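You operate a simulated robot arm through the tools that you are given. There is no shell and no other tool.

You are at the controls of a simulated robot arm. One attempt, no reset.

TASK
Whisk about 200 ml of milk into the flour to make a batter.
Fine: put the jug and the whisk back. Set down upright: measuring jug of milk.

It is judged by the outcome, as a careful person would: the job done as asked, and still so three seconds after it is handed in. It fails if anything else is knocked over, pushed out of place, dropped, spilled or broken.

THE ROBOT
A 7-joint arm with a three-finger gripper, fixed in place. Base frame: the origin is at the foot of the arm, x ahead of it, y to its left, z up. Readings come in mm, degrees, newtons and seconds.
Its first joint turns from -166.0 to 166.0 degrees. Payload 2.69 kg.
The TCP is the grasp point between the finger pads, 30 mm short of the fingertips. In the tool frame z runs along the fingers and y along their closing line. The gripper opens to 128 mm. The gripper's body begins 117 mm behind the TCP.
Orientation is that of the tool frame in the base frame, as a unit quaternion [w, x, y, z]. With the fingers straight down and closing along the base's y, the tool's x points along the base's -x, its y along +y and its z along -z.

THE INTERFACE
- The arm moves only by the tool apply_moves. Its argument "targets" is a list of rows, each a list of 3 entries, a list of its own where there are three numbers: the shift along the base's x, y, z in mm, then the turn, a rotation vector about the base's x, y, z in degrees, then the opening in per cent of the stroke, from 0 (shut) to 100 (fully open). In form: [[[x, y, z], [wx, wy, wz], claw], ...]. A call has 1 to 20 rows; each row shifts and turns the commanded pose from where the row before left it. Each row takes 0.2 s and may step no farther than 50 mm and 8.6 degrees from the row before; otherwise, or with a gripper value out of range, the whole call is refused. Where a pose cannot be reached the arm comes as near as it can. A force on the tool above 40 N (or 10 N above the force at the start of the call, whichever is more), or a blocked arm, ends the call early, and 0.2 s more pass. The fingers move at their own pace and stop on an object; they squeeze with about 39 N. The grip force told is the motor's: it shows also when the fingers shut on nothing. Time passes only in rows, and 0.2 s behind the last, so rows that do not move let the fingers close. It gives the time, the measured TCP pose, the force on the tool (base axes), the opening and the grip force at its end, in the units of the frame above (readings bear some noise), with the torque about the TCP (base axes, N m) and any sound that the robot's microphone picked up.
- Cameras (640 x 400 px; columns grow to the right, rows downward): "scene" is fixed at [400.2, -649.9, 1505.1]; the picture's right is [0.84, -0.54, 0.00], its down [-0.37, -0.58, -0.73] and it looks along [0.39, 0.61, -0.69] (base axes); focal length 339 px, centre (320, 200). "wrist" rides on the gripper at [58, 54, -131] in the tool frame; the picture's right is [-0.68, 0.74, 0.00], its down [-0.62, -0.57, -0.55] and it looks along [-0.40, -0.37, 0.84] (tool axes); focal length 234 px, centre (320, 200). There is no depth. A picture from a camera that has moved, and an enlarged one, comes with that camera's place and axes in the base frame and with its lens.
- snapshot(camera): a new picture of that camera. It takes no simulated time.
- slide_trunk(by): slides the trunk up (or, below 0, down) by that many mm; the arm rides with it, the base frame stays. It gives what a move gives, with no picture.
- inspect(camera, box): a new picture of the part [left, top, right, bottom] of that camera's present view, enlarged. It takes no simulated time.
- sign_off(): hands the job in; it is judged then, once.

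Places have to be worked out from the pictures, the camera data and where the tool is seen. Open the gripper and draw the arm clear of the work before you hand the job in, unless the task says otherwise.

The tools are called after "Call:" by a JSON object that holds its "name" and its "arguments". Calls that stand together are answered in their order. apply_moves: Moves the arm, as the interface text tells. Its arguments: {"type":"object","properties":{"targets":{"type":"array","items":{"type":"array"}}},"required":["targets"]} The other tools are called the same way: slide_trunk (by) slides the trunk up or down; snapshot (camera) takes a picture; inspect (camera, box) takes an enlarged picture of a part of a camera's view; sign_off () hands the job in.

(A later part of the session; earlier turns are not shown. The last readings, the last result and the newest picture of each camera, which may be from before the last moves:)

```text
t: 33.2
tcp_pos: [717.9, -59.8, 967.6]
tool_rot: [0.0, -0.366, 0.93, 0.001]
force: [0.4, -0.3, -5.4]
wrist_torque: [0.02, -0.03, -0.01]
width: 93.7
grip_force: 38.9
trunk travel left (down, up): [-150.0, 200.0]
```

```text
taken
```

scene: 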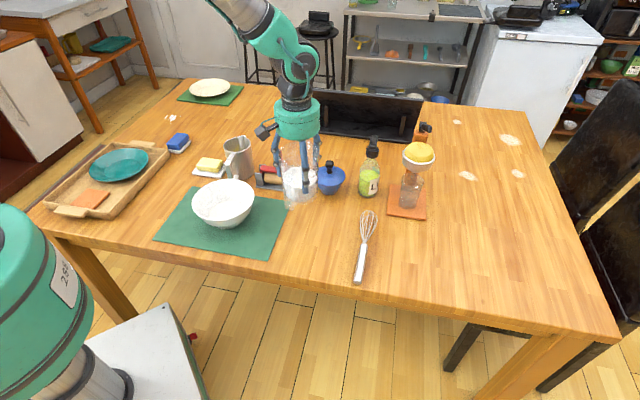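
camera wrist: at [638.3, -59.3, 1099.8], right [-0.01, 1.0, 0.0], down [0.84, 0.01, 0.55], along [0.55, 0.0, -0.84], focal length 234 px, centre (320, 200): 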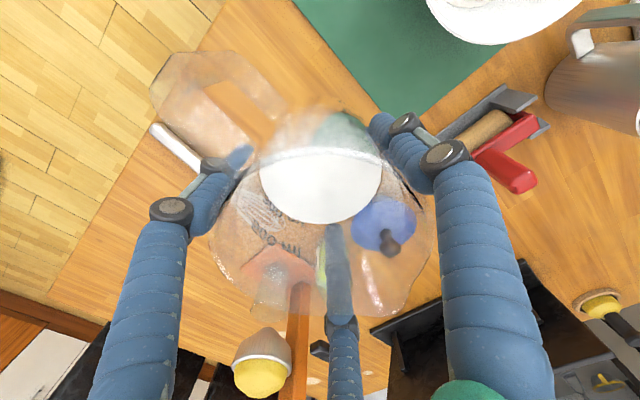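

Ten readings average about 4.97 N down, so pouring 200 ml should bring it near 3.0 N. I carry the jug toward the bowl at this height, yawing +90° so that the spout will pour across the bowl centre.

Call:
{"name": "apply_moves", "arguments": {"targets": [[[-6, 5, 0], [0, 0, 4], 50], [[-9.7, 8.7, 0], [0, 0, 8], 50], [[-9.7, 8.7, 0], [0, 0, 8], 50], [[-9.7, 8.7, 0], [0, 0, 8], 50], [[-9.7, 8.7, 0], [0, 0, 8], 50], [[-9.7, 8.7, 0], [0, 0, 8], 50], [[-9.7, 8.7, 0], [0, 0, 8], 50], [[-9.7, 8.7, 0], [0, 0, 8], 50], [[-9.7, 8.7, 0], [0, 0, 8], 50], [[-9.7, 8.7, 0], [0, 0, 8], 50], [[-7, 6, 0], [0, 0, 8], 50], [[-6.7, 5.5, 0], [0, 0, 6], 50], [[0, 0, 0], [0, 0, 0], 50]]}}

Call:
{"name": "snapshot", "arguments": {"camera": "wrist"}}

Call:
{"name": "snapshot", "arguments": {"camera": "scene"}}

```text
t: 36.0
tcp_pos: [608.9, 35.9, 968.2]
tool_rot: [0.0, 0.918, -0.398, 0.0]
force: [-0.1, 0.0, -5.0]
wrist_torque: [0.03, 0.01, 0.01]
width: 93.7
grip_force: 38.9
trunk travel left (down, up): [-150.0, 200.0]
```

```text
taken
camera wrist: at [611.0, -43.1, 1099.9], right [-1.0, -0.01, 0.0], down [-0.01, 0.84, 0.55], along [-0.01, 0.55, -0.84], focal length 234 px, centre (320, 200)
```

wrist: 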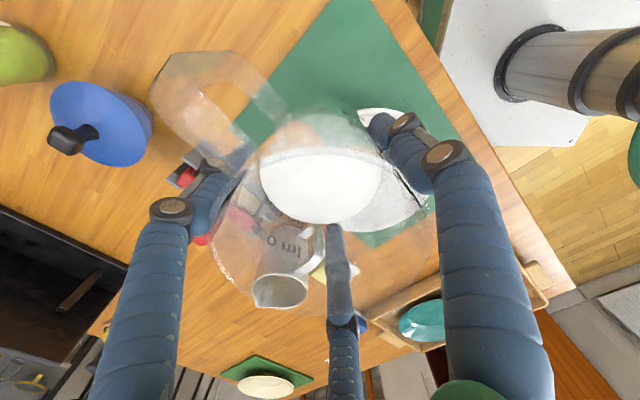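

```text
taken
```

scene: 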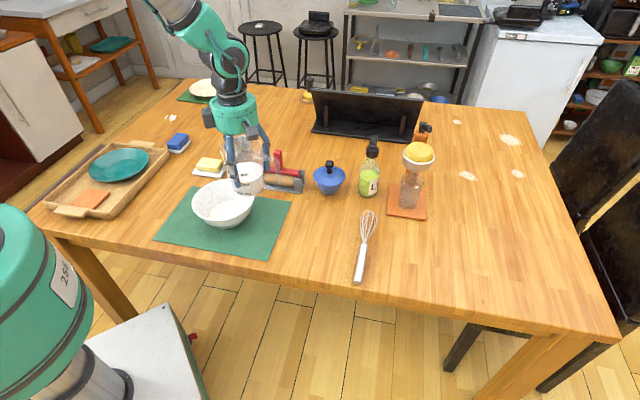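

The jug is upright beside/above the bowl with the spout heading across it (azimuth ≈133°). I now tilt it 45°, still below the expected pour angle of about 55°, and check.

Call:
{"name": "apply_moves", "arguments": {"targets": [[[0, 0, -1], [-2.92, -2.73, 0], 50], [[0, 0, -2], [-3.655, -3.41, 0], 50], [[0, 0, -2], [-3.655, -3.41, 0], 50], [[0, 0, -2], [-3.655, -3.41, 0], 50], [[0, 0, -2], [-3.655, -3.41, 0], 50], [[0, 0, -2], [-3.655, -3.41, 0], 50], [[0, 0, -2], [-3.655, -3.41, 0], 50], [[0, 0, -2], [-3.655, -3.41, 0], 50], [[0, 0, -2], [-3.655, -3.41, 0], 50], [[0, 0, 0], [-0.73, -0.68, 0], 50], [[0, 0, 0], [0, 0, 0], 50]]}}

Call:
{"name": "snapshot", "arguments": {"camera": "wrist"}}

Call:
{"name": "inspect", "arguments": {"camera": "scene", "box": [150, 90, 310, 240]}}

```text
t: 38.4
tcp_pos: [610.1, 36.7, 952.7]
tool_rot: [0.152, 0.848, -0.368, 0.351]
force: [0.3, 0.0, -4.8]
wrist_torque: [0.1, 0.05, 0.06]
width: 93.8
grip_force: 38.6
trunk travel left (down, up): [-150.0, 200.0]
```

```text
taken
camera wrist: at [536.2, 37.3, 1086.0], right [-0.86, -0.15, -0.48], down [-0.15, 0.99, -0.05], along [0.48, 0.03, -0.88], focal length 234 px, centre (320, 200)
```

wrist: 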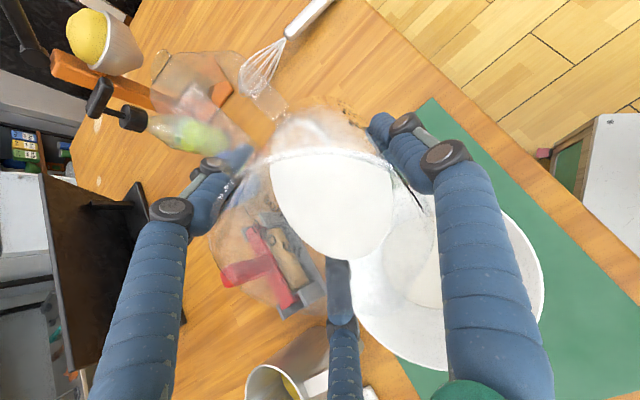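

```text
2.67 times, centred on (230, 165) of scene
camera zoom: at [400.2, -649.9, 1505.1], right [0.84, -0.54, 0.0], down [-0.37, -0.58, -0.73], along [0.39, 0.61, -0.69], focal length 903 px, centre (560, 293)
```

zoom: 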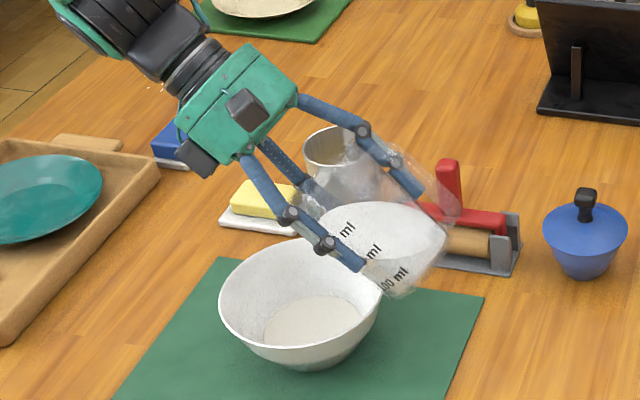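

The milk surface is nearing the lip at 45° and nothing flows yet; the lip should be at about (552,99). I lower so the lip is ~75 mm above the rim and tilt to 52°.

Call:
{"name": "apply_moves", "arguments": {"targets": [[[0, 0, -10], [0, 0, 0], 50], [[0, 0, -10], [0, 0, 0], 50], [[0, 0, -9], [-1.46, -1.36, 0], 50], [[0, 0.4, -9], [-1.83, -1.71, 0], 50], [[0, 0.4, 0], [-1.83, -1.71, 0], 50], [[0, 0, 0], [0, 0, 0], 50], [[0, 0, 0], [0, 0, 0], 50]]}}

Call:
{"name": "snapshot", "arguments": {"camera": "wrist"}}

Call:
{"name": "inspect", "arguments": {"camera": "scene", "box": [170, 130, 300, 240]}}

```text
t: 40.0
tcp_pos: [610.0, 36.4, 913.5]
tool_rot: [0.174, 0.825, -0.358, 0.402]
force: [0.4, -0.1, -5.3]
wrist_torque: [0.08, 0.05, -0.02]
width: 93.7
grip_force: 38.9
trunk travel left (down, up): [-150.0, 200.0]
```

```text
taken
camera wrist: at [525.6, 49.3, 1040.5], right [-0.82, -0.2, -0.53], down [-0.14, 0.98, -0.15], along [0.55, -0.05, -0.83], focal length 234 px, centre (320, 200)
```

wrist: 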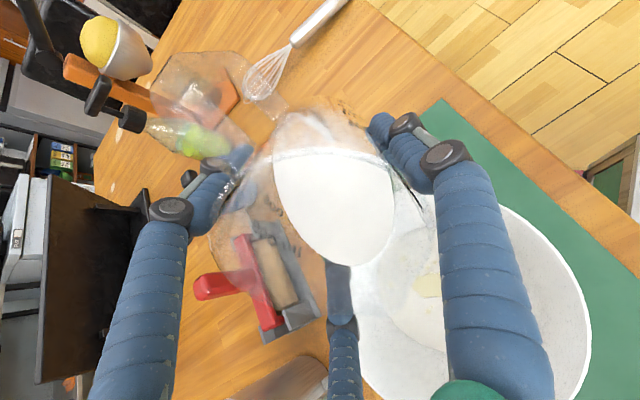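

```text
3.64 times, centred on (235, 185) of scene
camera zoom: at [400.2, -649.9, 1505.1], right [0.84, -0.54, 0.0], down [-0.37, -0.58, -0.73], along [0.39, 0.61, -0.69], focal length 1232 px, centre (629, 254)
```

zoom: 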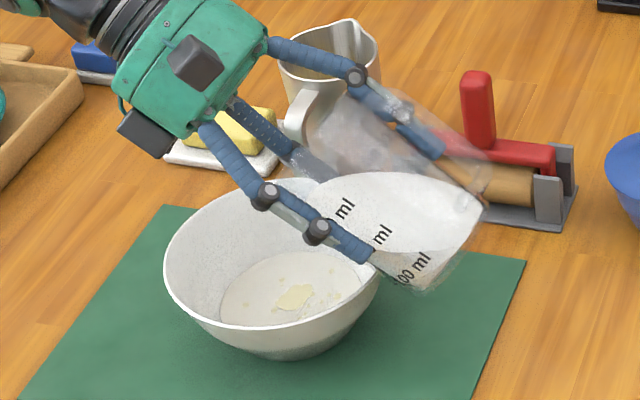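

Milk has just begun to drip into the bowl near its centre at 52°, exactly where wanted. I continue in small 2° steps with pauses, keeping the lip in place.

Call:
{"name": "apply_moves", "arguments": {"targets": [[[-0.5, 0.5, 2.9], [-1.46, -1.36, 0], 50], [[0, 0, 0], [0, 0, 0], 50], [[0, 0, 0], [0, 0, 0], 50], [[-0.5, 0.5, 2.9], [-1.46, -1.36, 0], 50], [[0, 0, 0], [0, 0, 0], 50], [[0, 0, 0], [0, 0, 0], 50], [[0, 0, 0], [0, 0, 0], 50]]}}

Call:
{"name": "inspect", "arguments": {"camera": "scene", "box": [170, 130, 300, 240]}}

Call:
{"name": "snapshot", "arguments": {"camera": "wrist"}}

```text
t: 41.6
tcp_pos: [609.1, 38.4, 919.9]
tool_rot: [0.187, 0.81, -0.351, 0.43]
force: [0.0, 0.1, -3.4]
wrist_torque: [0.05, 0.05, -0.03]
width: 93.6
grip_force: 39.1
trunk travel left (down, up): [-150.0, 200.0]
```

```text
3.64 times, centred on (235, 185) of scene
camera zoom: at [400.2, -649.9, 1505.1], right [0.84, -0.54, 0.0], down [-0.37, -0.58, -0.73], along [0.39, 0.61, -0.69], focal length 1232 px, centre (629, 254)
```

zoom: 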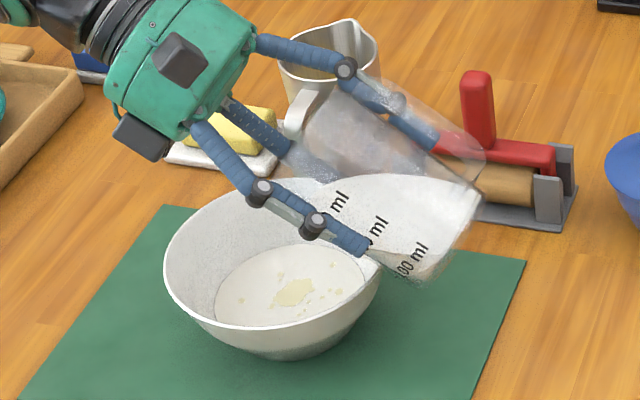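

```text
taken
camera wrist: at [518.5, 56.7, 1041.2], right [-0.8, -0.23, -0.56], down [-0.13, 0.97, -0.2], along [0.59, -0.09, -0.8], focal length 234 px, centre (320, 200)
```

wrist: 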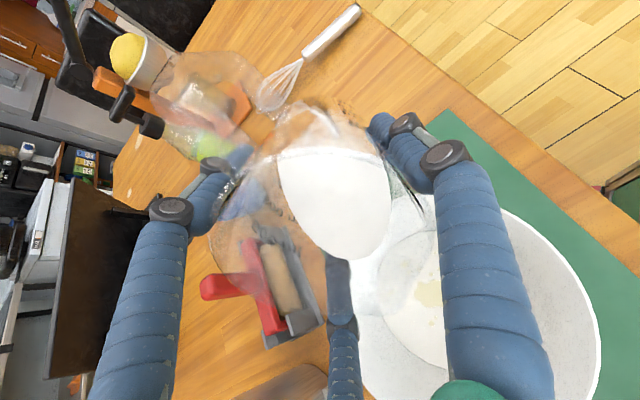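

The bowl's contents rose visibly, and the single force reading dropped to -3.4 N, which may be noise. I hold still and take several readings to weigh.

Call:
{"name": "apply_moves", "arguments": {"targets": [[[0, 0, 0], [0, 0, 0], 50]]}}

Call:
{"name": "apply_moves", "arguments": {"targets": [[[0, 0, 0], [0, 0, 0], 50]]}}

Call:
{"name": "apply_moves", "arguments": {"targets": [[[0, 0, 0], [0, 0, 0], 50]]}}

Call:
{"name": "apply_moves", "arguments": {"targets": [[[0, 0, 0], [0, 0, 0], 50]]}}

Call:
{"name": "apply_moves", "arguments": {"targets": [[[0, 0, 0], [0, 0, 0], 50]]}}

Call:
{"name": "inspect", "arguments": {"camera": "scene", "box": [170, 130, 300, 240]}}

```text
t: 42.0
tcp_pos: [609.3, 37.9, 918.5]
tool_rot: [0.187, 0.81, -0.352, 0.429]
force: [-0.7, 0.6, -3.4]
wrist_torque: [0.1, 0.06, -0.04]
width: 93.5
grip_force: 39.3
trunk travel left (down, up): [-150.0, 200.0]
```

```text
t: 42.4
tcp_pos: [609.6, 37.9, 919.0]
tool_rot: [0.186, 0.811, -0.352, 0.429]
force: [-0.5, 0.2, -3.6]
wrist_torque: [0.04, 0.05, 0.03]
width: 93.5
grip_force: 38.8
trunk travel left (down, up): [-150.0, 200.0]
```

```text
t: 42.8
tcp_pos: [609.2, 37.7, 919.5]
tool_rot: [0.187, 0.81, -0.352, 0.43]
force: [0.3, -0.3, -3.9]
wrist_torque: [0.05, 0.05, -0.01]
width: 93.9
grip_force: 38.8
trunk travel left (down, up): [-150.0, 200.0]
```

```text
t: 43.2
tcp_pos: [608.3, 38.3, 919.7]
tool_rot: [0.187, 0.81, -0.352, 0.43]
force: [0.0, -0.4, -3.3]
wrist_torque: [0.04, 0.07, -0.02]
width: 93.5
grip_force: 39.3
trunk travel left (down, up): [-150.0, 200.0]
```

```text
t: 43.6
tcp_pos: [609.1, 38.2, 919.8]
tool_rot: [0.186, 0.811, -0.351, 0.43]
force: [-0.1, 0.5, -3.6]
wrist_torque: [0.07, 0.06, -0.01]
width: 93.8
grip_force: 38.9
trunk travel left (down, up): [-150.0, 200.0]
```

```text
3.64 times, centred on (235, 185) of scene
camera zoom: at [400.2, -649.9, 1505.1], right [0.84, -0.54, 0.0], down [-0.37, -0.58, -0.73], along [0.39, 0.61, -0.69], focal length 1232 px, centre (629, 254)
```

zoom: 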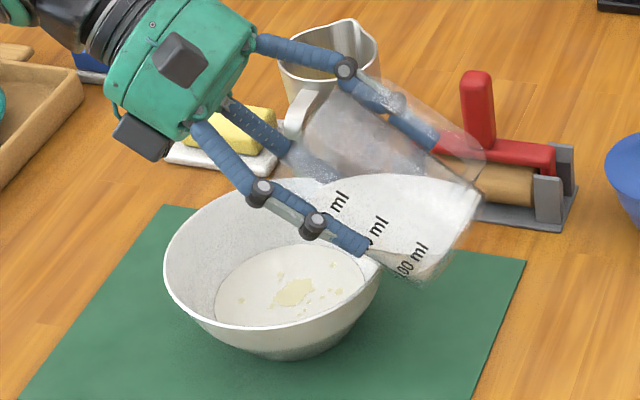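

The readings average 3.53 N, so about 145 ml has gone over and the flow has stopped at this tilt. I add 1° and weigh again.

Call:
{"name": "apply_moves", "arguments": {"targets": [[[-0.3, 0.3, 1.4], [-0.73, -0.68, 0], 50], [[0, 0, 0], [0, 0, 0], 50], [[0, 0, 0], [0, 0, 0], 50], [[0, 0, 0], [0, 0, 0], 50], [[0, 0, 0], [0, 0, 0], 50]]}}

Call:
{"name": "apply_moves", "arguments": {"targets": [[[0, 0, 0], [0, 0, 0], 50]]}}

Call:
{"name": "apply_moves", "arguments": {"targets": [[[0, 0, 0], [0, 0, 0], 50]]}}

Call:
{"name": "apply_moves", "arguments": {"targets": [[[0, 0, 0], [0, 0, 0], 50]]}}

Call:
{"name": "apply_moves", "arguments": {"targets": [[[0, 0, 0], [0, 0, 0], 50]]}}

Call:
{"name": "apply_moves", "arguments": {"targets": [[[0, 0, 0], [0, 0, 0], 50]]}}

Call:
{"name": "inspect", "arguments": {"camera": "scene", "box": [170, 130, 300, 240]}}

```text
t: 44.8
tcp_pos: [609.4, 38.4, 922.3]
tool_rot: [0.189, 0.807, -0.35, 0.437]
force: [-0.1, 0.0, -4.2]
wrist_torque: [0.05, 0.04, 0.03]
width: 93.5
grip_force: 39.4
trunk travel left (down, up): [-150.0, 200.0]
```

```text
t: 45.2
tcp_pos: [608.5, 37.5, 922.6]
tool_rot: [0.19, 0.807, -0.35, 0.437]
force: [0.7, 0.7, -4.3]
wrist_torque: [0.04, 0.03, 0.0]
width: 93.9
grip_force: 39.2
trunk travel left (down, up): [-150.0, 200.0]
```

```text
t: 45.6
tcp_pos: [609.8, 38.1, 921.4]
tool_rot: [0.19, 0.806, -0.35, 0.437]
force: [0.1, -0.3, -4.2]
wrist_torque: [0.08, 0.06, -0.03]
width: 94.0
grip_force: 38.3
trunk travel left (down, up): [-150.0, 200.0]
```

```text
t: 46.0
tcp_pos: [608.6, 38.8, 920.7]
tool_rot: [0.19, 0.807, -0.35, 0.437]
force: [0.5, 0.4, -3.7]
wrist_torque: [0.06, 0.08, -0.02]
width: 93.8
grip_force: 38.6
trunk travel left (down, up): [-150.0, 200.0]
```

```text
t: 46.4
tcp_pos: [609.1, 37.6, 920.5]
tool_rot: [0.19, 0.806, -0.35, 0.437]
force: [0.7, -0.5, -3.2]
wrist_torque: [0.07, 0.03, 0.03]
width: 93.5
grip_force: 39.3
trunk travel left (down, up): [-150.0, 200.0]
```

```text
t: 46.8
tcp_pos: [609.7, 39.4, 921.2]
tool_rot: [0.19, 0.807, -0.349, 0.437]
force: [-0.8, 0.5, -3.3]
wrist_torque: [0.06, 0.0, 0.01]
width: 93.7
grip_force: 38.9
trunk travel left (down, up): [-150.0, 200.0]
```

```text
3.64 times, centred on (235, 185) of scene
camera zoom: at [400.2, -649.9, 1505.1], right [0.84, -0.54, 0.0], down [-0.37, -0.58, -0.73], along [0.39, 0.61, -0.69], focal length 1232 px, centre (629, 254)
```

zoom: 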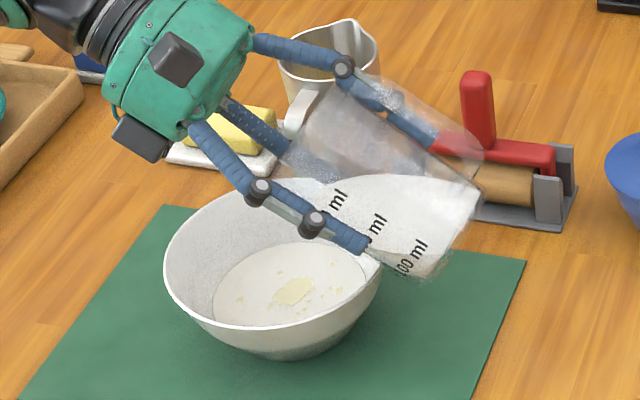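

Averages now give roughly 3.7 N (noise ±0.4), so about 130 ml poured. I tilt another 1.5° and weigh with more readings.

Call:
{"name": "apply_moves", "arguments": {"targets": [[[-0.3, 0.3, 1.4], [-0.73, -0.68, 0], 50], [[-0.2, 0.2, 0.7], [-0.37, -0.34, 0], 50], [[0, 0, 0], [0, 0, 0], 50], [[0, 0, 0], [0, 0, 0], 50], [[0, 0, 0], [0, 0, 0], 50]]}}

Call:
{"name": "apply_moves", "arguments": {"targets": [[[0, 0, 0], [0, 0, 0], 50]]}}

Call:
{"name": "apply_moves", "arguments": {"targets": [[[0, 0, 0], [0, 0, 0], 50]]}}

Call:
{"name": "apply_moves", "arguments": {"targets": [[[0, 0, 0], [0, 0, 0], 50]]}}

Call:
{"name": "apply_moves", "arguments": {"targets": [[[0, 0, 0], [0, 0, 0], 50]]}}

Call:
{"name": "apply_moves", "arguments": {"targets": [[[0, 0, 0], [0, 0, 0], 50]]}}

Call:
{"name": "apply_moves", "arguments": {"targets": [[[0, 0, 0], [0, 0, 0], 50]]}}

Call:
{"name": "apply_moves", "arguments": {"targets": [[[0, 0, 0], [0, 0, 0], 50]]}}

Call:
{"name": "apply_moves", "arguments": {"targets": [[[0, 0, 0], [0, 0, 0], 50]]}}

Call:
{"name": "inspect", "arguments": {"camera": "scene", "box": [170, 150, 290, 240]}}

Call:
{"name": "snapshot", "arguments": {"camera": "wrist"}}

```text
t: 48.0
tcp_pos: [607.6, 38.8, 922.9]
tool_rot: [0.194, 0.801, -0.347, 0.448]
force: [0.0, 0.7, -2.9]
wrist_torque: [0.05, 0.01, -0.02]
width: 93.7
grip_force: 39.2
trunk travel left (down, up): [-150.0, 200.0]
```

```text
t: 48.4
tcp_pos: [607.9, 37.9, 923.0]
tool_rot: [0.194, 0.801, -0.348, 0.447]
force: [-0.3, -0.1, -2.8]
wrist_torque: [0.07, 0.06, 0.02]
width: 93.8
grip_force: 39.0
trunk travel left (down, up): [-150.0, 200.0]
```

```text
t: 48.8
tcp_pos: [608.4, 38.0, 922.4]
tool_rot: [0.194, 0.801, -0.347, 0.447]
force: [-0.5, 0.6, -3.3]
wrist_torque: [0.07, 0.05, -0.02]
width: 93.7
grip_force: 39.3
trunk travel left (down, up): [-150.0, 200.0]
```

```text
t: 49.2
tcp_pos: [608.6, 38.9, 923.1]
tool_rot: [0.195, 0.8, -0.348, 0.448]
force: [0.3, -0.7, -3.1]
wrist_torque: [0.02, 0.03, 0.02]
width: 93.9
grip_force: 38.3
trunk travel left (down, up): [-150.0, 200.0]
```

```text
t: 49.6
tcp_pos: [609.4, 38.2, 923.4]
tool_rot: [0.195, 0.801, -0.347, 0.448]
force: [-0.3, -0.2, -2.9]
wrist_torque: [0.04, 0.03, 0.0]
width: 93.7
grip_force: 38.6
trunk travel left (down, up): [-150.0, 200.0]
```

```text
t: 50.0
tcp_pos: [608.8, 38.4, 923.2]
tool_rot: [0.194, 0.801, -0.347, 0.448]
force: [-0.2, -0.3, -3.7]
wrist_torque: [0.05, 0.06, 0.0]
width: 93.5
grip_force: 39.4
trunk travel left (down, up): [-150.0, 200.0]
```

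```text
t: 50.4
tcp_pos: [608.2, 39.1, 922.9]
tool_rot: [0.193, 0.801, -0.347, 0.448]
force: [-0.1, 0.3, -3.7]
wrist_torque: [0.07, 0.06, 0.04]
width: 93.3
grip_force: 39.6
trunk travel left (down, up): [-150.0, 200.0]
```

```text
t: 50.8
tcp_pos: [609.3, 38.6, 923.8]
tool_rot: [0.194, 0.801, -0.347, 0.448]
force: [-0.4, 0.0, -4.1]
wrist_torque: [0.08, 0.04, -0.01]
width: 93.8
grip_force: 38.8
trunk travel left (down, up): [-150.0, 200.0]
```

```text
t: 51.2
tcp_pos: [609.0, 39.0, 923.8]
tool_rot: [0.194, 0.801, -0.348, 0.448]
force: [0.6, -0.2, -3.0]
wrist_torque: [0.04, 0.05, 0.02]
width: 93.6
grip_force: 39.0
trunk travel left (down, up): [-150.0, 200.0]
```

```text
4.44 times, centred on (230, 195) of scene
camera zoom: at [400.2, -649.9, 1505.1], right [0.84, -0.54, 0.0], down [-0.37, -0.58, -0.73], along [0.39, 0.61, -0.69], focal length 1506 px, centre (720, 222)
```

zoom: 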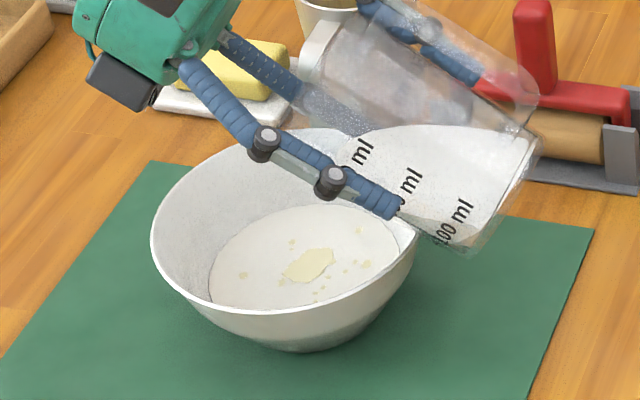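

```text
taken
camera wrist: at [514.4, 61.1, 1041.6], right [-0.78, -0.24, -0.58], down [-0.13, 0.96, -0.24], along [0.61, -0.11, -0.78], focal length 234 px, centre (320, 200)
```

wrist: 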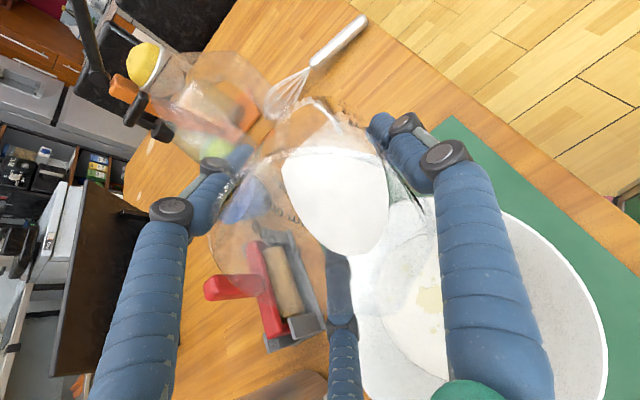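

At 58.5° the mean is about 3.28 N (≈170 ml poured). I add 1° more, wait for it to settle, and then turn the jug upright to read the level against its marks.

Call:
{"name": "apply_moves", "arguments": {"targets": [[[-0.3, 0.3, 1.4], [-0.73, -0.68, 0], 50], [[0, 0, 0], [0, 0, 0], 50], [[0, 0, 0], [0, 0, 0], 50], [[0, 0, 0], [0, 0, 0], 50], [[0, 0, 0], [0, 0, 0], 50]]}}

Call:
{"name": "apply_moves", "arguments": {"targets": [[[0, 0, 0], [0, 0, 0], 50]]}}

Call:
{"name": "apply_moves", "arguments": {"targets": [[[0, 0, 0], [0, 0, 0], 50]]}}

Call:
{"name": "apply_moves", "arguments": {"targets": [[[0, 0, 0], [0, 0, 0], 50]]}}

Call:
{"name": "apply_moves", "arguments": {"targets": [[[0, 0, 0], [0, 0, 0], 50]]}}

Call:
{"name": "apply_moves", "arguments": {"targets": [[[0, 0, 0], [0, 0, 0], 50]]}}

Call:
{"name": "apply_moves", "arguments": {"targets": [[[0, 0, 0], [0, 0, 0], 50]]}}

Call:
{"name": "inspect", "arguments": {"camera": "scene", "box": [170, 150, 290, 240]}}

```text
t: 52.4
tcp_pos: [607.5, 38.8, 923.9]
tool_rot: [0.197, 0.797, -0.346, 0.455]
force: [0.7, 0.2, -3.2]
wrist_torque: [0.04, 0.0, -0.01]
width: 93.7
grip_force: 38.8
trunk travel left (down, up): [-150.0, 200.0]
```

```text
t: 52.8
tcp_pos: [608.5, 39.8, 925.0]
tool_rot: [0.197, 0.797, -0.346, 0.455]
force: [-0.8, -0.5, -3.3]
wrist_torque: [0.05, 0.04, 0.01]
width: 93.8
grip_force: 38.7
trunk travel left (down, up): [-150.0, 200.0]
```

```text
t: 53.2
tcp_pos: [608.4, 38.8, 924.3]
tool_rot: [0.197, 0.797, -0.346, 0.454]
force: [0.3, 0.0, -3.1]
wrist_torque: [0.08, 0.06, 0.0]
width: 93.7
grip_force: 39.2
trunk travel left (down, up): [-150.0, 200.0]
```

```text
t: 53.6
tcp_pos: [607.9, 39.5, 923.9]
tool_rot: [0.197, 0.797, -0.345, 0.455]
force: [0.2, 0.6, -3.6]
wrist_torque: [0.07, 0.01, 0.01]
width: 93.7
grip_force: 39.0
trunk travel left (down, up): [-150.0, 200.0]
```

```text
t: 54.0
tcp_pos: [608.9, 38.5, 924.7]
tool_rot: [0.197, 0.797, -0.345, 0.455]
force: [0.3, 0.3, -3.1]
wrist_torque: [0.07, 0.06, 0.0]
width: 93.9
grip_force: 39.1
trunk travel left (down, up): [-150.0, 200.0]
```

```text
t: 54.4
tcp_pos: [608.5, 39.4, 924.4]
tool_rot: [0.198, 0.796, -0.346, 0.455]
force: [0.1, -0.9, -3.7]
wrist_torque: [0.05, 0.04, 0.01]
width: 93.7
grip_force: 38.7
trunk travel left (down, up): [-150.0, 200.0]
```

```text
t: 54.8
tcp_pos: [608.3, 39.3, 923.8]
tool_rot: [0.197, 0.797, -0.346, 0.454]
force: [0.4, 0.2, -2.5]
wrist_torque: [0.04, 0.05, 0.01]
width: 93.8
grip_force: 39.3
trunk travel left (down, up): [-150.0, 200.0]
```

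```text
4.44 times, centred on (230, 195) of scene
camera zoom: at [400.2, -649.9, 1505.1], right [0.84, -0.54, 0.0], down [-0.37, -0.58, -0.73], along [0.39, 0.61, -0.69], focal length 1506 px, centre (720, 222)
```

zoom: 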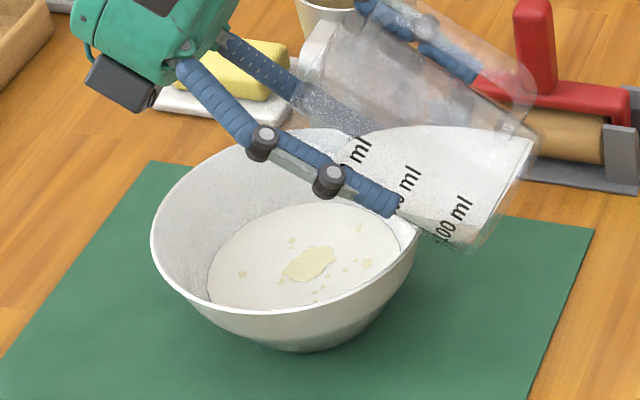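

The mean is about 3.21 N, i.e. roughly 180 ml poured. I tilt the jug back upright above the bowl to read the remaining level.

Call:
{"name": "apply_moves", "arguments": {"targets": [[[0.3, -0.3, 2], [2.92, 2.73, 0], 50], [[0, 0, 5], [4.83, 4.5, 0], 50], [[0, 0, 5], [4.83, 4.5, 0], 50], [[0, 0, 5], [4.83, 4.5, 0], 50], [[0, 0, 6], [4.83, 4.5, 0], 50], [[0, 0, 6], [4.83, 4.5, 0], 50], [[0, 0, 6], [4.83, 4.5, 0], 50], [[0, 0, 6], [4.83, 4.5, 0], 50], [[0, 0, 6], [4.83, 4.5, 0], 50], [[0, 0, 2], [1.97, 1.84, 0], 50], [[0, 0, 0], [0, 0, 0], 50], [[0, 0, 0], [0, 0, 0], 50]]}}

Call:
{"name": "snapshot", "arguments": {"camera": "wrist"}}

Call:
{"name": "inspect", "arguments": {"camera": "scene", "box": [190, 110, 310, 230]}}

Call:
{"name": "inspect", "arguments": {"camera": "wrist", "box": [200, 80, 440, 320]}}

```text
t: 57.4
tcp_pos: [609.1, 38.8, 974.6]
tool_rot: [0.0, 0.917, -0.399, 0.0]
force: [-0.4, -0.8, -3.3]
wrist_torque: [0.03, 0.02, -0.01]
width: 93.7
grip_force: 39.1
trunk travel left (down, up): [-150.0, 200.0]
```

```text
taken
camera wrist: at [609.5, -40.4, 1104.6], right [-1.0, -0.01, 0.0], down [-0.01, 0.84, 0.55], along [0.0, 0.55, -0.84], focal length 234 px, centre (320, 200)
```

wrist: 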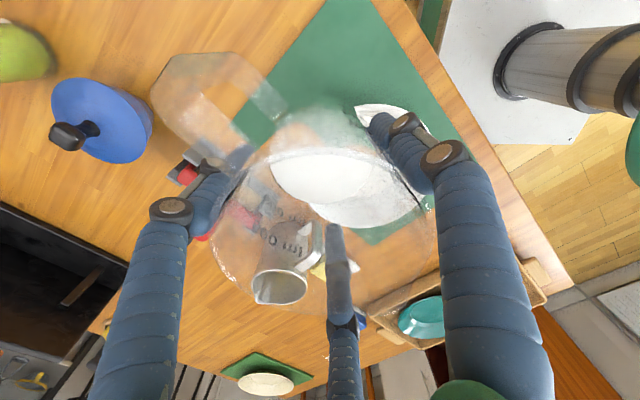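

```text
3.33 times, centred on (250, 170) of scene
camera zoom: at [400.2, -649.9, 1505.1], right [0.84, -0.54, 0.0], down [-0.37, -0.58, -0.73], along [0.39, 0.61, -0.69], focal length 1129 px, centre (553, 300)
```

zoom: 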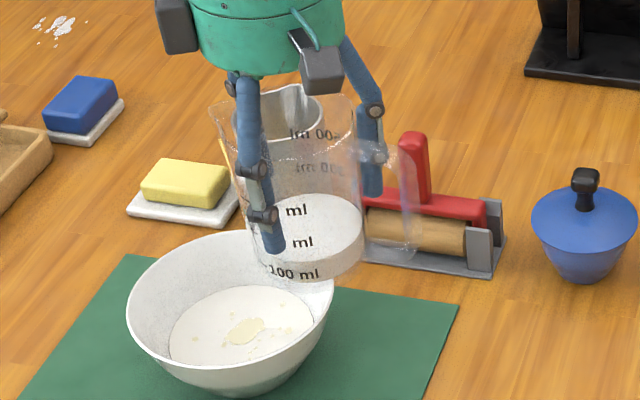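

```text
1.67 times, centred on (320, 200) of wrist
camera zoom: at [609.5, -40.4, 1104.6], right [-1.0, -0.01, 0.0], down [-0.01, 0.84, 0.55], along [0.0, 0.55, -0.84], focal length 390 px, centre (320, 200)
```

zoom: 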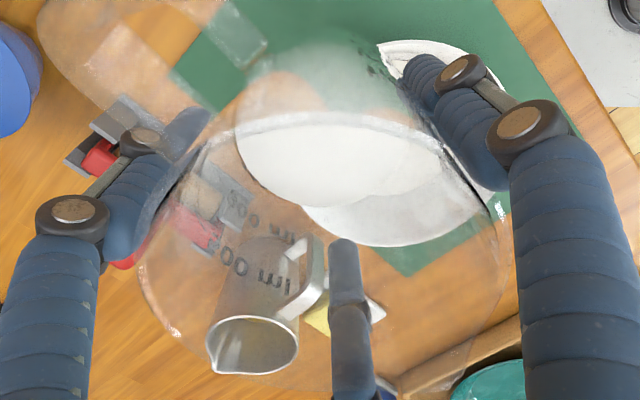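

The jug is upright again with labels 100/300/500 facing the scene camera. I enlarge to read the milk level against the 100 ml mark.

Call:
{"name": "inspect", "arguments": {"camera": "scene", "box": [225, 145, 275, 205]}}

Call:
{"name": "inspect", "arguments": {"camera": "scene", "box": [185, 170, 265, 235]}}

```text
6.67 times, centred on (250, 175) of scene
camera zoom: at [400.2, -649.9, 1505.1], right [0.84, -0.54, 0.0], down [-0.37, -0.58, -0.73], along [0.39, 0.61, -0.69], focal length 2258 px, centre (787, 367)
```

zoom: 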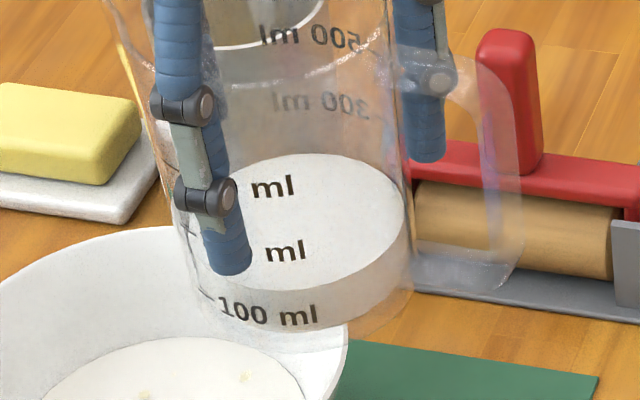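

```text
6.15 times, centred on (225, 202) of scene
camera zoom: at [400.2, -649.9, 1505.1], right [0.84, -0.54, 0.0], down [-0.37, -0.58, -0.73], along [0.39, 0.61, -0.69], focal length 2085 px, centre (905, 185)
```

zoom: 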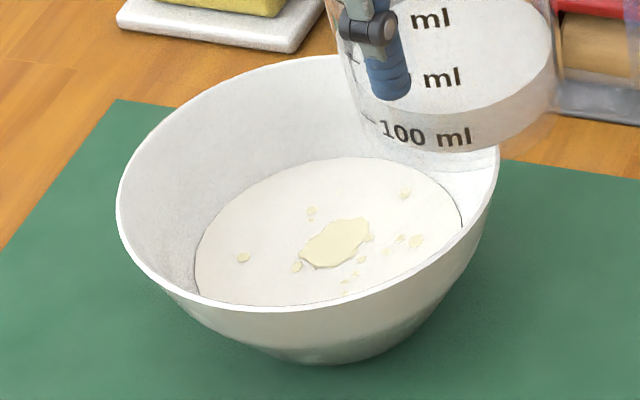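

The level seems somewhat above the 100 ml mark; I enlarge further to judge the tick and the milk edge precisely.

Call:
{"name": "inspect", "arguments": {"camera": "scene", "box": [235, 168, 265, 198]}}

Call:
{"name": "inspect", "arguments": {"camera": "wrist", "box": [250, 120, 390, 240]}}

```text
13.33 times, centred on (250, 183) of scene
camera zoom: at [400.2, -649.9, 1505.1], right [0.84, -0.54, 0.0], down [-0.37, -0.58, -0.73], along [0.39, 0.61, -0.69], focal length 4517 px, centre (1253, 427)
```

zoom: 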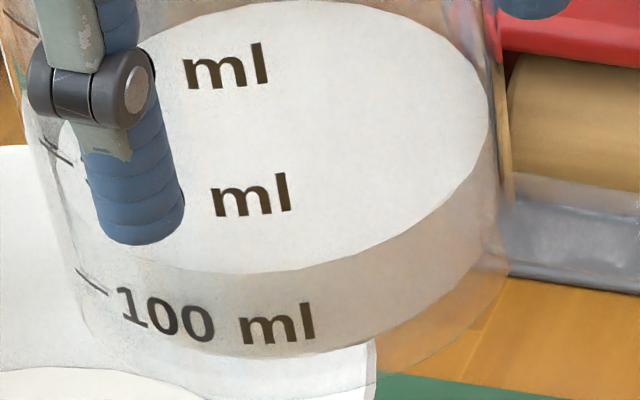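

```text
3.33 times, centred on (320, 180) of wrist
camera zoom: at [609.5, -40.4, 1104.6], right [-1.0, -0.01, 0.0], down [-0.01, 0.84, 0.55], along [0.0, 0.55, -0.84], focal length 781 px, centre (320, 267)
```

zoom: 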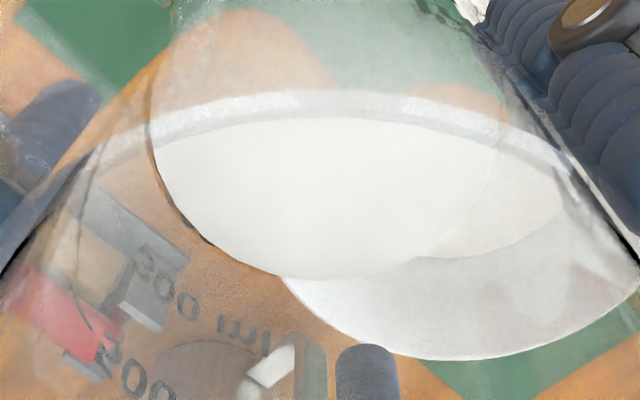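

Triangulating the milk surface now gives ~29 mm above the jug's bottom versus ~52 mm before (≈140–160 ml poured), and weighing says ≈175 ml, so roughly 35 ml more is needed. I tilt again, going about 2° further (61.5°), and weigh.

Call:
{"name": "apply_moves", "arguments": {"targets": [[[0, 0, -5], [-3.66, -3.41, 0], 50], [[0, 0, -6], [-5.12, -4.77, 0], 50], [[0, 0, -6], [-5.12, -4.77, 0], 50], [[0, 0, -6], [-5.12, -4.77, 0], 50], [[0, 0, -6], [-5.12, -4.77, 0], 50], [[0, 0, -6], [-5.12, -4.77, 0], 50], [[0, 0, -6], [-5.12, -4.77, 0], 50], [[0, 0, -5], [-4.39, -4.09, 0], 50], [[-0.3, 0.3, -1], [-2.19, -2.05, 0], 50], [[-0.3, 0.3, 0], [-1.46, -1.36, 0], 50], [[-0.3, 0.3, 0.5], [-1.1, -1.02, 0], 50], [[0, 0, 0], [0, 0, 0], 50], [[0, 0, 0], [0, 0, 0], 50], [[0, 0, 0], [0, 0, 0], 50], [[0, 0, 0], [0, 0, 0], 50], [[0, 0, 0], [0, 0, 0], 50]]}}

Call:
{"name": "apply_moves", "arguments": {"targets": [[[0, 0, 0], [0, 0, 0], 50]]}}

Call:
{"name": "apply_moves", "arguments": {"targets": [[[0, 0, 0], [0, 0, 0], 50]]}}

Call:
{"name": "apply_moves", "arguments": {"targets": [[[0, 0, 0], [0, 0, 0], 50]]}}

Call:
{"name": "apply_moves", "arguments": {"targets": [[[0, 0, 0], [0, 0, 0], 50]]}}

Call:
{"name": "apply_moves", "arguments": {"targets": [[[0, 0, 0], [0, 0, 0], 50]]}}

Call:
{"name": "apply_moves", "arguments": {"targets": [[[0, 0, 0], [0, 0, 0], 50]]}}

Call:
{"name": "inspect", "arguments": {"camera": "scene", "box": [170, 150, 290, 240]}}

```text
t: 60.8
tcp_pos: [607.8, 39.4, 928.6]
tool_rot: [0.196, 0.797, -0.345, 0.455]
force: [-0.3, 0.2, -3.3]
wrist_torque: [0.1, 0.07, -0.01]
width: 93.8
grip_force: 39.7
trunk travel left (down, up): [-150.0, 200.0]
```

```text
t: 61.2
tcp_pos: [607.4, 38.8, 927.5]
tool_rot: [0.197, 0.797, -0.346, 0.455]
force: [-0.3, -0.3, -3.9]
wrist_torque: [0.05, 0.04, 0.01]
width: 93.6
grip_force: 39.2
trunk travel left (down, up): [-150.0, 200.0]
```

```text
t: 61.6
tcp_pos: [608.6, 39.6, 927.0]
tool_rot: [0.197, 0.797, -0.346, 0.454]
force: [0.3, -0.6, -3.1]
wrist_torque: [0.03, 0.06, 0.0]
width: 93.4
grip_force: 39.0
trunk travel left (down, up): [-150.0, 200.0]
```

```text
t: 62.0
tcp_pos: [607.7, 39.8, 926.4]
tool_rot: [0.197, 0.797, -0.346, 0.455]
force: [0.4, -0.5, -3.2]
wrist_torque: [0.04, 0.05, 0.0]
width: 93.7
grip_force: 39.4
trunk travel left (down, up): [-150.0, 200.0]
```

```text
t: 62.4
tcp_pos: [608.7, 38.3, 928.4]
tool_rot: [0.196, 0.797, -0.345, 0.455]
force: [-0.4, 0.3, -3.7]
wrist_torque: [0.07, 0.04, 0.01]
width: 93.8
grip_force: 39.1
trunk travel left (down, up): [-150.0, 200.0]
```

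```text
t: 62.8
tcp_pos: [606.8, 40.1, 927.0]
tool_rot: [0.197, 0.797, -0.346, 0.454]
force: [0.1, -0.9, -2.8]
wrist_torque: [0.04, 0.03, 0.0]
width: 93.8
grip_force: 38.7
trunk travel left (down, up): [-150.0, 200.0]
```

```text
t: 63.2
tcp_pos: [607.4, 39.4, 928.4]
tool_rot: [0.197, 0.797, -0.346, 0.454]
force: [-0.4, 0.0, -3.3]
wrist_torque: [0.05, 0.04, -0.02]
width: 93.6
grip_force: 39.0
trunk travel left (down, up): [-150.0, 200.0]
```

```text
4.44 times, centred on (230, 195) of scene
camera zoom: at [400.2, -649.9, 1505.1], right [0.84, -0.54, 0.0], down [-0.37, -0.58, -0.73], along [0.39, 0.61, -0.69], focal length 1506 px, centre (720, 222)
```

zoom: 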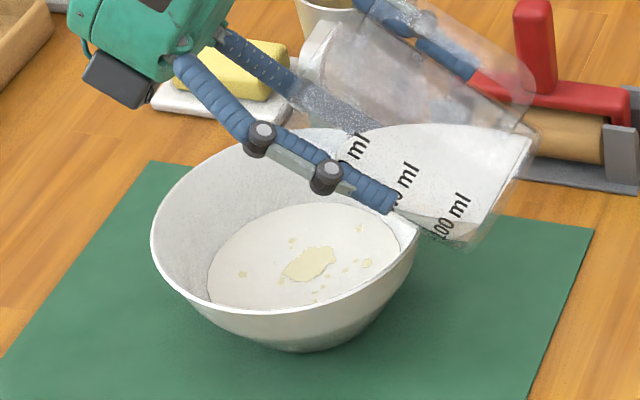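

This is the same 59.5° as before (tilt angles summed to that) and the mean is still ≈3.3 N. I now add 2° in two steps, keeping the lip fixed.

Call:
{"name": "apply_moves", "arguments": {"targets": [[[-0.3, 0.3, 0.8], [-0.73, -0.68, 0], 50], [[-0.3, 0.3, 0.8], [-0.73, -0.68, 0], 50], [[0, 0, 0], [0, 0, 0], 50], [[0, 0, 0], [0, 0, 0], 50], [[0, 0, 0], [0, 0, 0], 50], [[0, 0, 0], [0, 0, 0], 50]]}}

Call:
{"name": "apply_moves", "arguments": {"targets": [[[0, 0, 0], [0, 0, 0], 50]]}}

Call:
{"name": "apply_moves", "arguments": {"targets": [[[0, 0, 0], [0, 0, 0], 50]]}}

Call:
{"name": "apply_moves", "arguments": {"targets": [[[0, 0, 0], [0, 0, 0], 50]]}}

Call:
{"name": "apply_moves", "arguments": {"targets": [[[0, 0, 0], [0, 0, 0], 50]]}}

Call:
{"name": "apply_moves", "arguments": {"targets": [[[0, 0, 0], [0, 0, 0], 50]]}}

Call:
{"name": "apply_moves", "arguments": {"targets": [[[0, 0, 0], [0, 0, 0], 50]]}}

Call:
{"name": "apply_moves", "arguments": {"targets": [[[0, 0, 0], [0, 0, 0], 50]]}}

Call:
{"name": "inspect", "arguments": {"camera": "scene", "box": [170, 150, 290, 240]}}

```text
t: 64.6
tcp_pos: [606.9, 39.6, 929.4]
tool_rot: [0.203, 0.789, -0.342, 0.468]
force: [-0.5, 0.2, -3.7]
wrist_torque: [0.06, 0.04, -0.01]
width: 93.8
grip_force: 39.3
trunk travel left (down, up): [-150.0, 200.0]
```

```text
t: 65.0
tcp_pos: [607.4, 39.9, 929.2]
tool_rot: [0.202, 0.789, -0.342, 0.468]
force: [0.4, 0.8, -4.0]
wrist_torque: [0.07, 0.06, -0.02]
width: 93.7
grip_force: 39.1
trunk travel left (down, up): [-150.0, 200.0]
```

```text
t: 65.4
tcp_pos: [606.6, 39.9, 928.3]
tool_rot: [0.204, 0.788, -0.343, 0.469]
force: [0.2, 0.2, -2.6]
wrist_torque: [0.08, 0.03, -0.02]
width: 93.5
grip_force: 39.2
trunk travel left (down, up): [-150.0, 200.0]
```

```text
t: 65.8
tcp_pos: [606.9, 41.1, 929.9]
tool_rot: [0.203, 0.789, -0.342, 0.468]
force: [0.8, -0.6, -3.0]
wrist_torque: [0.01, 0.04, 0.01]
width: 94.0
grip_force: 38.2
trunk travel left (down, up): [-150.0, 200.0]
```

```text
t: 66.2
tcp_pos: [607.1, 40.0, 928.8]
tool_rot: [0.204, 0.789, -0.342, 0.468]
force: [0.1, -0.1, -3.1]
wrist_torque: [0.04, 0.07, -0.02]
width: 93.7
grip_force: 39.2
trunk travel left (down, up): [-150.0, 200.0]
```

```text
t: 66.6
tcp_pos: [607.4, 41.0, 929.4]
tool_rot: [0.203, 0.789, -0.342, 0.469]
force: [0.1, 0.3, -2.9]
wrist_torque: [0.06, 0.05, 0.01]
width: 93.7
grip_force: 38.7
trunk travel left (down, up): [-150.0, 200.0]
```

```text
t: 67.0
tcp_pos: [606.7, 40.2, 928.5]
tool_rot: [0.203, 0.789, -0.342, 0.469]
force: [0.5, 0.6, -2.6]
wrist_torque: [0.03, 0.06, -0.01]
width: 93.6
grip_force: 38.8
trunk travel left (down, up): [-150.0, 200.0]
```

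```text
t: 67.4
tcp_pos: [607.3, 41.2, 928.9]
tool_rot: [0.204, 0.789, -0.343, 0.468]
force: [0.1, -0.1, -3.3]
wrist_torque: [0.05, 0.04, -0.03]
width: 93.7
grip_force: 39.3
trunk travel left (down, up): [-150.0, 200.0]
```

```text
4.44 times, centred on (230, 195) of scene
camera zoom: at [400.2, -649.9, 1505.1], right [0.84, -0.54, 0.0], down [-0.37, -0.58, -0.73], along [0.39, 0.61, -0.69], focal length 1506 px, centre (720, 222)
```

zoom: 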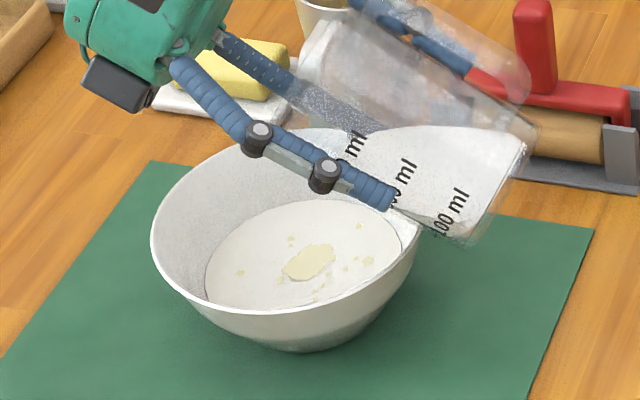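

The mean is about 3.15 N (≈185 ml by weight, a little less by sight). I add one more degree to reach about 200 ml, then return upright.

Call:
{"name": "apply_moves", "arguments": {"targets": [[[-0.3, 0.3, 0.8], [-0.88, -0.82, 0], 50], [[0, 0, 0], [0, 0, 0], 50], [[0, 0, 0], [0, 0, 0], 50], [[0, 0, 0], [0, 0, 0], 50], [[0, 0, 0], [0, 0, 0], 50], [[0, 0, 0], [0, 0, 0], 50]]}}

Call:
{"name": "apply_moves", "arguments": {"targets": [[[0, 0, 0], [0, 0, 0], 50]]}}

Call:
{"name": "apply_moves", "arguments": {"targets": [[[0, 0, 0], [0, 0, 0], 50]]}}

Call:
{"name": "apply_moves", "arguments": {"targets": [[[0.3, -0.3, 2], [2.92, 2.73, 0], 50], [[0, 0, 5], [5.12, 4.77, 0], 50], [[0, 0, 5], [5.12, 4.77, 0], 50], [[0, 0, 5], [5.12, 4.77, 0], 50], [[0, 0, 6], [5.12, 4.77, 0], 50], [[0, 0, 6], [5.12, 4.77, 0], 50], [[0, 0, 6], [5.12, 4.77, 0], 50], [[0, 0, 6], [5.12, 4.77, 0], 50], [[0, 0, 4], [4.97, 4.64, 0], 50], [[0, 0, 2], [1.97, 1.84, 0], 50], [[0, 0, 0], [0, 0, 0], 50], [[0, 0, 0], [0, 0, 0], 50]]}}

Call:
{"name": "apply_moves", "arguments": {"targets": [[[0, 0, 0], [0, 0, 0], 50]]}}

Call:
{"name": "apply_moves", "arguments": {"targets": [[[0, 0, 0], [0, 0, 0], 50]]}}

Call:
{"name": "apply_moves", "arguments": {"targets": [[[0, 0, 0], [0, 0, 0], 50]]}}

Call:
{"name": "apply_moves", "arguments": {"targets": [[[0, 0, 0], [0, 0, 0], 50]]}}

Call:
{"name": "apply_moves", "arguments": {"targets": [[[0, 0, 0], [0, 0, 0], 50]]}}

Call:
{"name": "inspect", "arguments": {"camera": "scene", "box": [235, 168, 265, 198]}}

Call:
{"name": "inspect", "arguments": {"camera": "wrist", "box": [250, 120, 390, 240]}}

Call:
{"name": "inspect", "arguments": {"camera": "scene", "box": [185, 170, 265, 235]}}

```text
t: 68.8
tcp_pos: [606.8, 40.2, 929.4]
tool_rot: [0.207, 0.784, -0.341, 0.476]
force: [-0.3, -0.7, -2.8]
wrist_torque: [0.05, 0.04, -0.01]
width: 93.8
grip_force: 38.9
trunk travel left (down, up): [-150.0, 200.0]
```

```text
t: 69.2
tcp_pos: [606.6, 41.1, 929.9]
tool_rot: [0.207, 0.784, -0.34, 0.477]
force: [0.5, 0.7, -3.1]
wrist_torque: [0.04, 0.03, 0.01]
width: 93.6
grip_force: 38.9
trunk travel left (down, up): [-150.0, 200.0]
```

```text
t: 69.6
tcp_pos: [607.5, 40.4, 928.5]
tool_rot: [0.207, 0.784, -0.34, 0.477]
force: [0.0, 1.1, -2.8]
wrist_torque: [0.04, 0.02, -0.01]
width: 93.7
grip_force: 39.2
trunk travel left (down, up): [-150.0, 200.0]
```

```text
t: 72.2
tcp_pos: [607.1, 39.1, 976.6]
tool_rot: [0.0, 0.917, -0.399, 0.001]
force: [-0.3, -0.2, -2.3]
wrist_torque: [0.02, -0.02, 0.0]
width: 93.6
grip_force: 38.7
trunk travel left (down, up): [-150.0, 200.0]
```

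```text
t: 72.6
tcp_pos: [606.1, 40.5, 977.1]
tool_rot: [0.0, 0.917, -0.398, 0.001]
force: [-0.4, 0.1, -2.3]
wrist_torque: [0.01, -0.02, -0.02]
width: 93.7
grip_force: 38.7
trunk travel left (down, up): [-150.0, 200.0]
```

```text
t: 73.0
tcp_pos: [607.5, 39.9, 975.2]
tool_rot: [0.0, 0.917, -0.399, 0.001]
force: [0.6, 1.0, -2.7]
wrist_torque: [0.02, 0.0, 0.03]
width: 93.6
grip_force: 39.1
trunk travel left (down, up): [-150.0, 200.0]
```

```text
t: 73.4
tcp_pos: [608.6, 40.1, 976.3]
tool_rot: [0.0, 0.917, -0.399, 0.002]
force: [-0.2, -0.1, -2.9]
wrist_torque: [0.01, 0.05, -0.02]
width: 93.6
grip_force: 39.2
trunk travel left (down, up): [-150.0, 200.0]
```

```text
t: 73.8
tcp_pos: [605.9, 39.6, 977.0]
tool_rot: [0.001, 0.917, -0.398, 0.0]
force: [0.4, 0.3, -2.7]
wrist_torque: [0.01, 0.04, -0.02]
width: 94.0
grip_force: 38.5
trunk travel left (down, up): [-150.0, 200.0]
```

```text
t: 74.2
tcp_pos: [606.6, 40.0, 975.7]
tool_rot: [0.001, 0.917, -0.399, 0.001]
force: [-0.2, 0.4, -2.8]
wrist_torque: [0.01, 0.0, -0.02]
width: 93.6
grip_force: 39.1
trunk travel left (down, up): [-150.0, 200.0]
```

```text
13.33 times, centred on (250, 183) of scene
camera zoom: at [400.2, -649.9, 1505.1], right [0.84, -0.54, 0.0], down [-0.37, -0.58, -0.73], along [0.39, 0.61, -0.69], focal length 4517 px, centre (1253, 427)
```

zoom: 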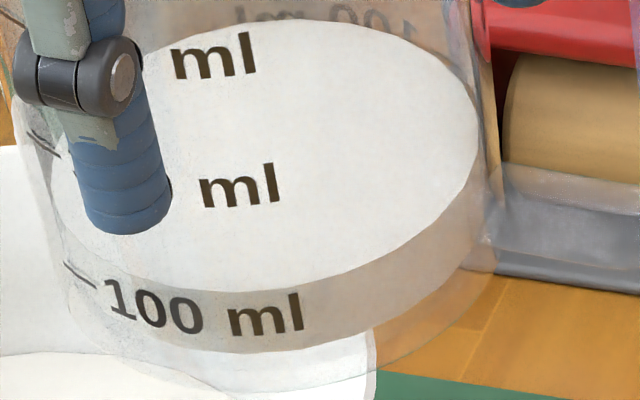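

```text
3.33 times, centred on (320, 180) of wrist
camera zoom: at [607.5, -39.0, 1107.6], right [-1.0, -0.01, 0.0], down [-0.01, 0.84, 0.55], along [0.0, 0.55, -0.84], focal length 781 px, centre (320, 267)
```

zoom: 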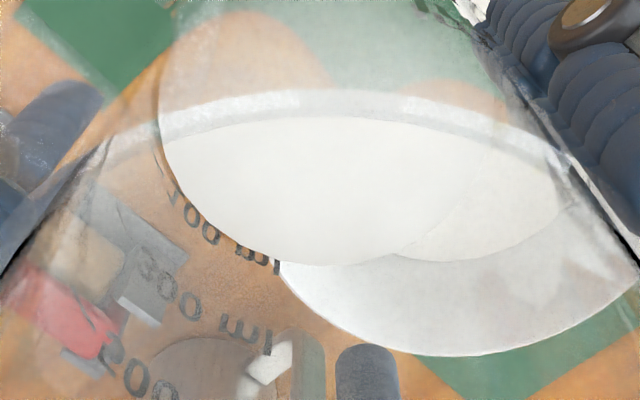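

```text
6.15 times, centred on (225, 202) of scene
camera zoom: at [400.2, -649.9, 1505.1], right [0.84, -0.54, 0.0], down [-0.37, -0.58, -0.73], along [0.39, 0.61, -0.69], focal length 2085 px, centre (905, 185)
```

zoom: 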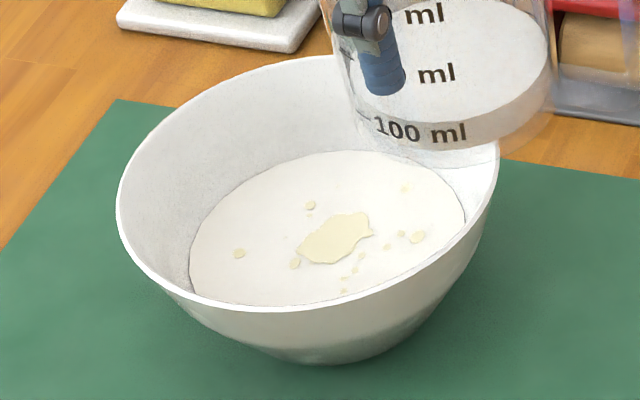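

Weight now averages about 2.7 N and the remaining milk sits right about the 100 ml mark, so about 200 ml is in the bowl. I carry the jug back, yawing -90°, to above its original spot (717.5,-58.6).

Call:
{"name": "apply_moves", "arguments": {"targets": [[[6, -5.5, 0], [0, 0, -4], 50], [[9.5, -8.5, 0], [0, 0, -8], 50], [[9.5, -8.5, 0], [0, 0, -8], 50], [[9.5, -8.5, 0], [0, 0, -8], 50], [[9.5, -8.5, 0], [0, 0, -8], 50], [[9.5, -8.5, 0], [0, 0, -8], 50], [[9.5, -8.5, 0], [0, 0, -8], 50], [[9.5, -8.5, 0], [0, 0, -8], 50], [[9.5, -8.5, 0], [0, 0, -8], 50], [[9.5, -8.5, 0], [0, 0, -8], 50], [[9.5, -8.5, 0], [0, 0, -8], 50], [[9.6, -8, 0], [0, 0, -6], 50], [[0, 0, 0], [0, 0, 0], 50]]}}

Call:
{"name": "snapshot", "arguments": {"camera": "wrist"}}

Call:
{"name": "snapshot", "arguments": {"camera": "scene"}}

```text
t: 77.0
tcp_pos: [718.4, -57.8, 976.5]
tool_rot: [-0.002, -0.367, 0.93, -0.001]
force: [-0.6, 0.2, -3.4]
wrist_torque: [0.04, -0.02, -0.01]
width: 93.8
grip_force: 39.0
trunk travel left (down, up): [-150.0, 200.0]
```

```text
taken
camera wrist: at [639.1, -58.2, 1107.3], right [-0.01, 1.0, 0.0], down [0.84, 0.01, 0.55], along [0.55, 0.0, -0.84], focal length 234 px, centre (320, 200)
```

wrist: 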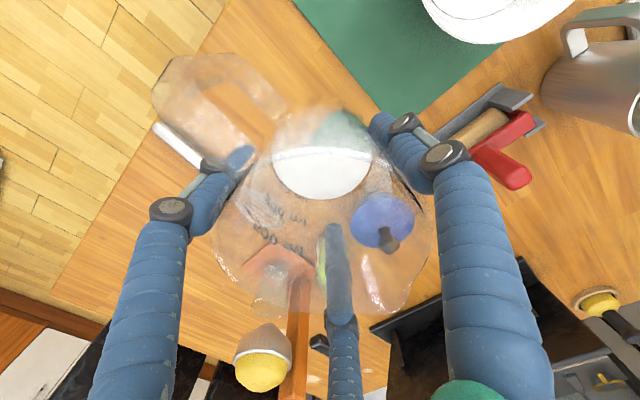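

```text
taken
```

scene: 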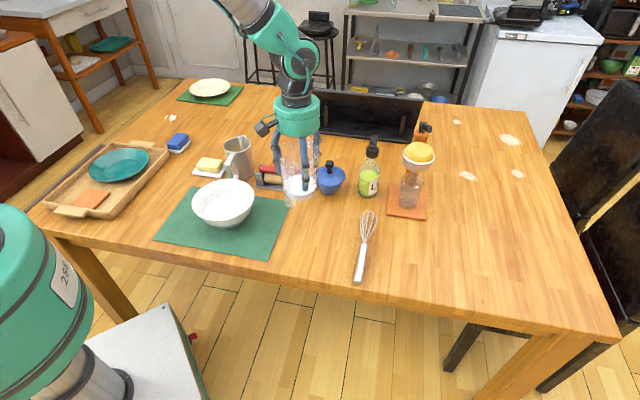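

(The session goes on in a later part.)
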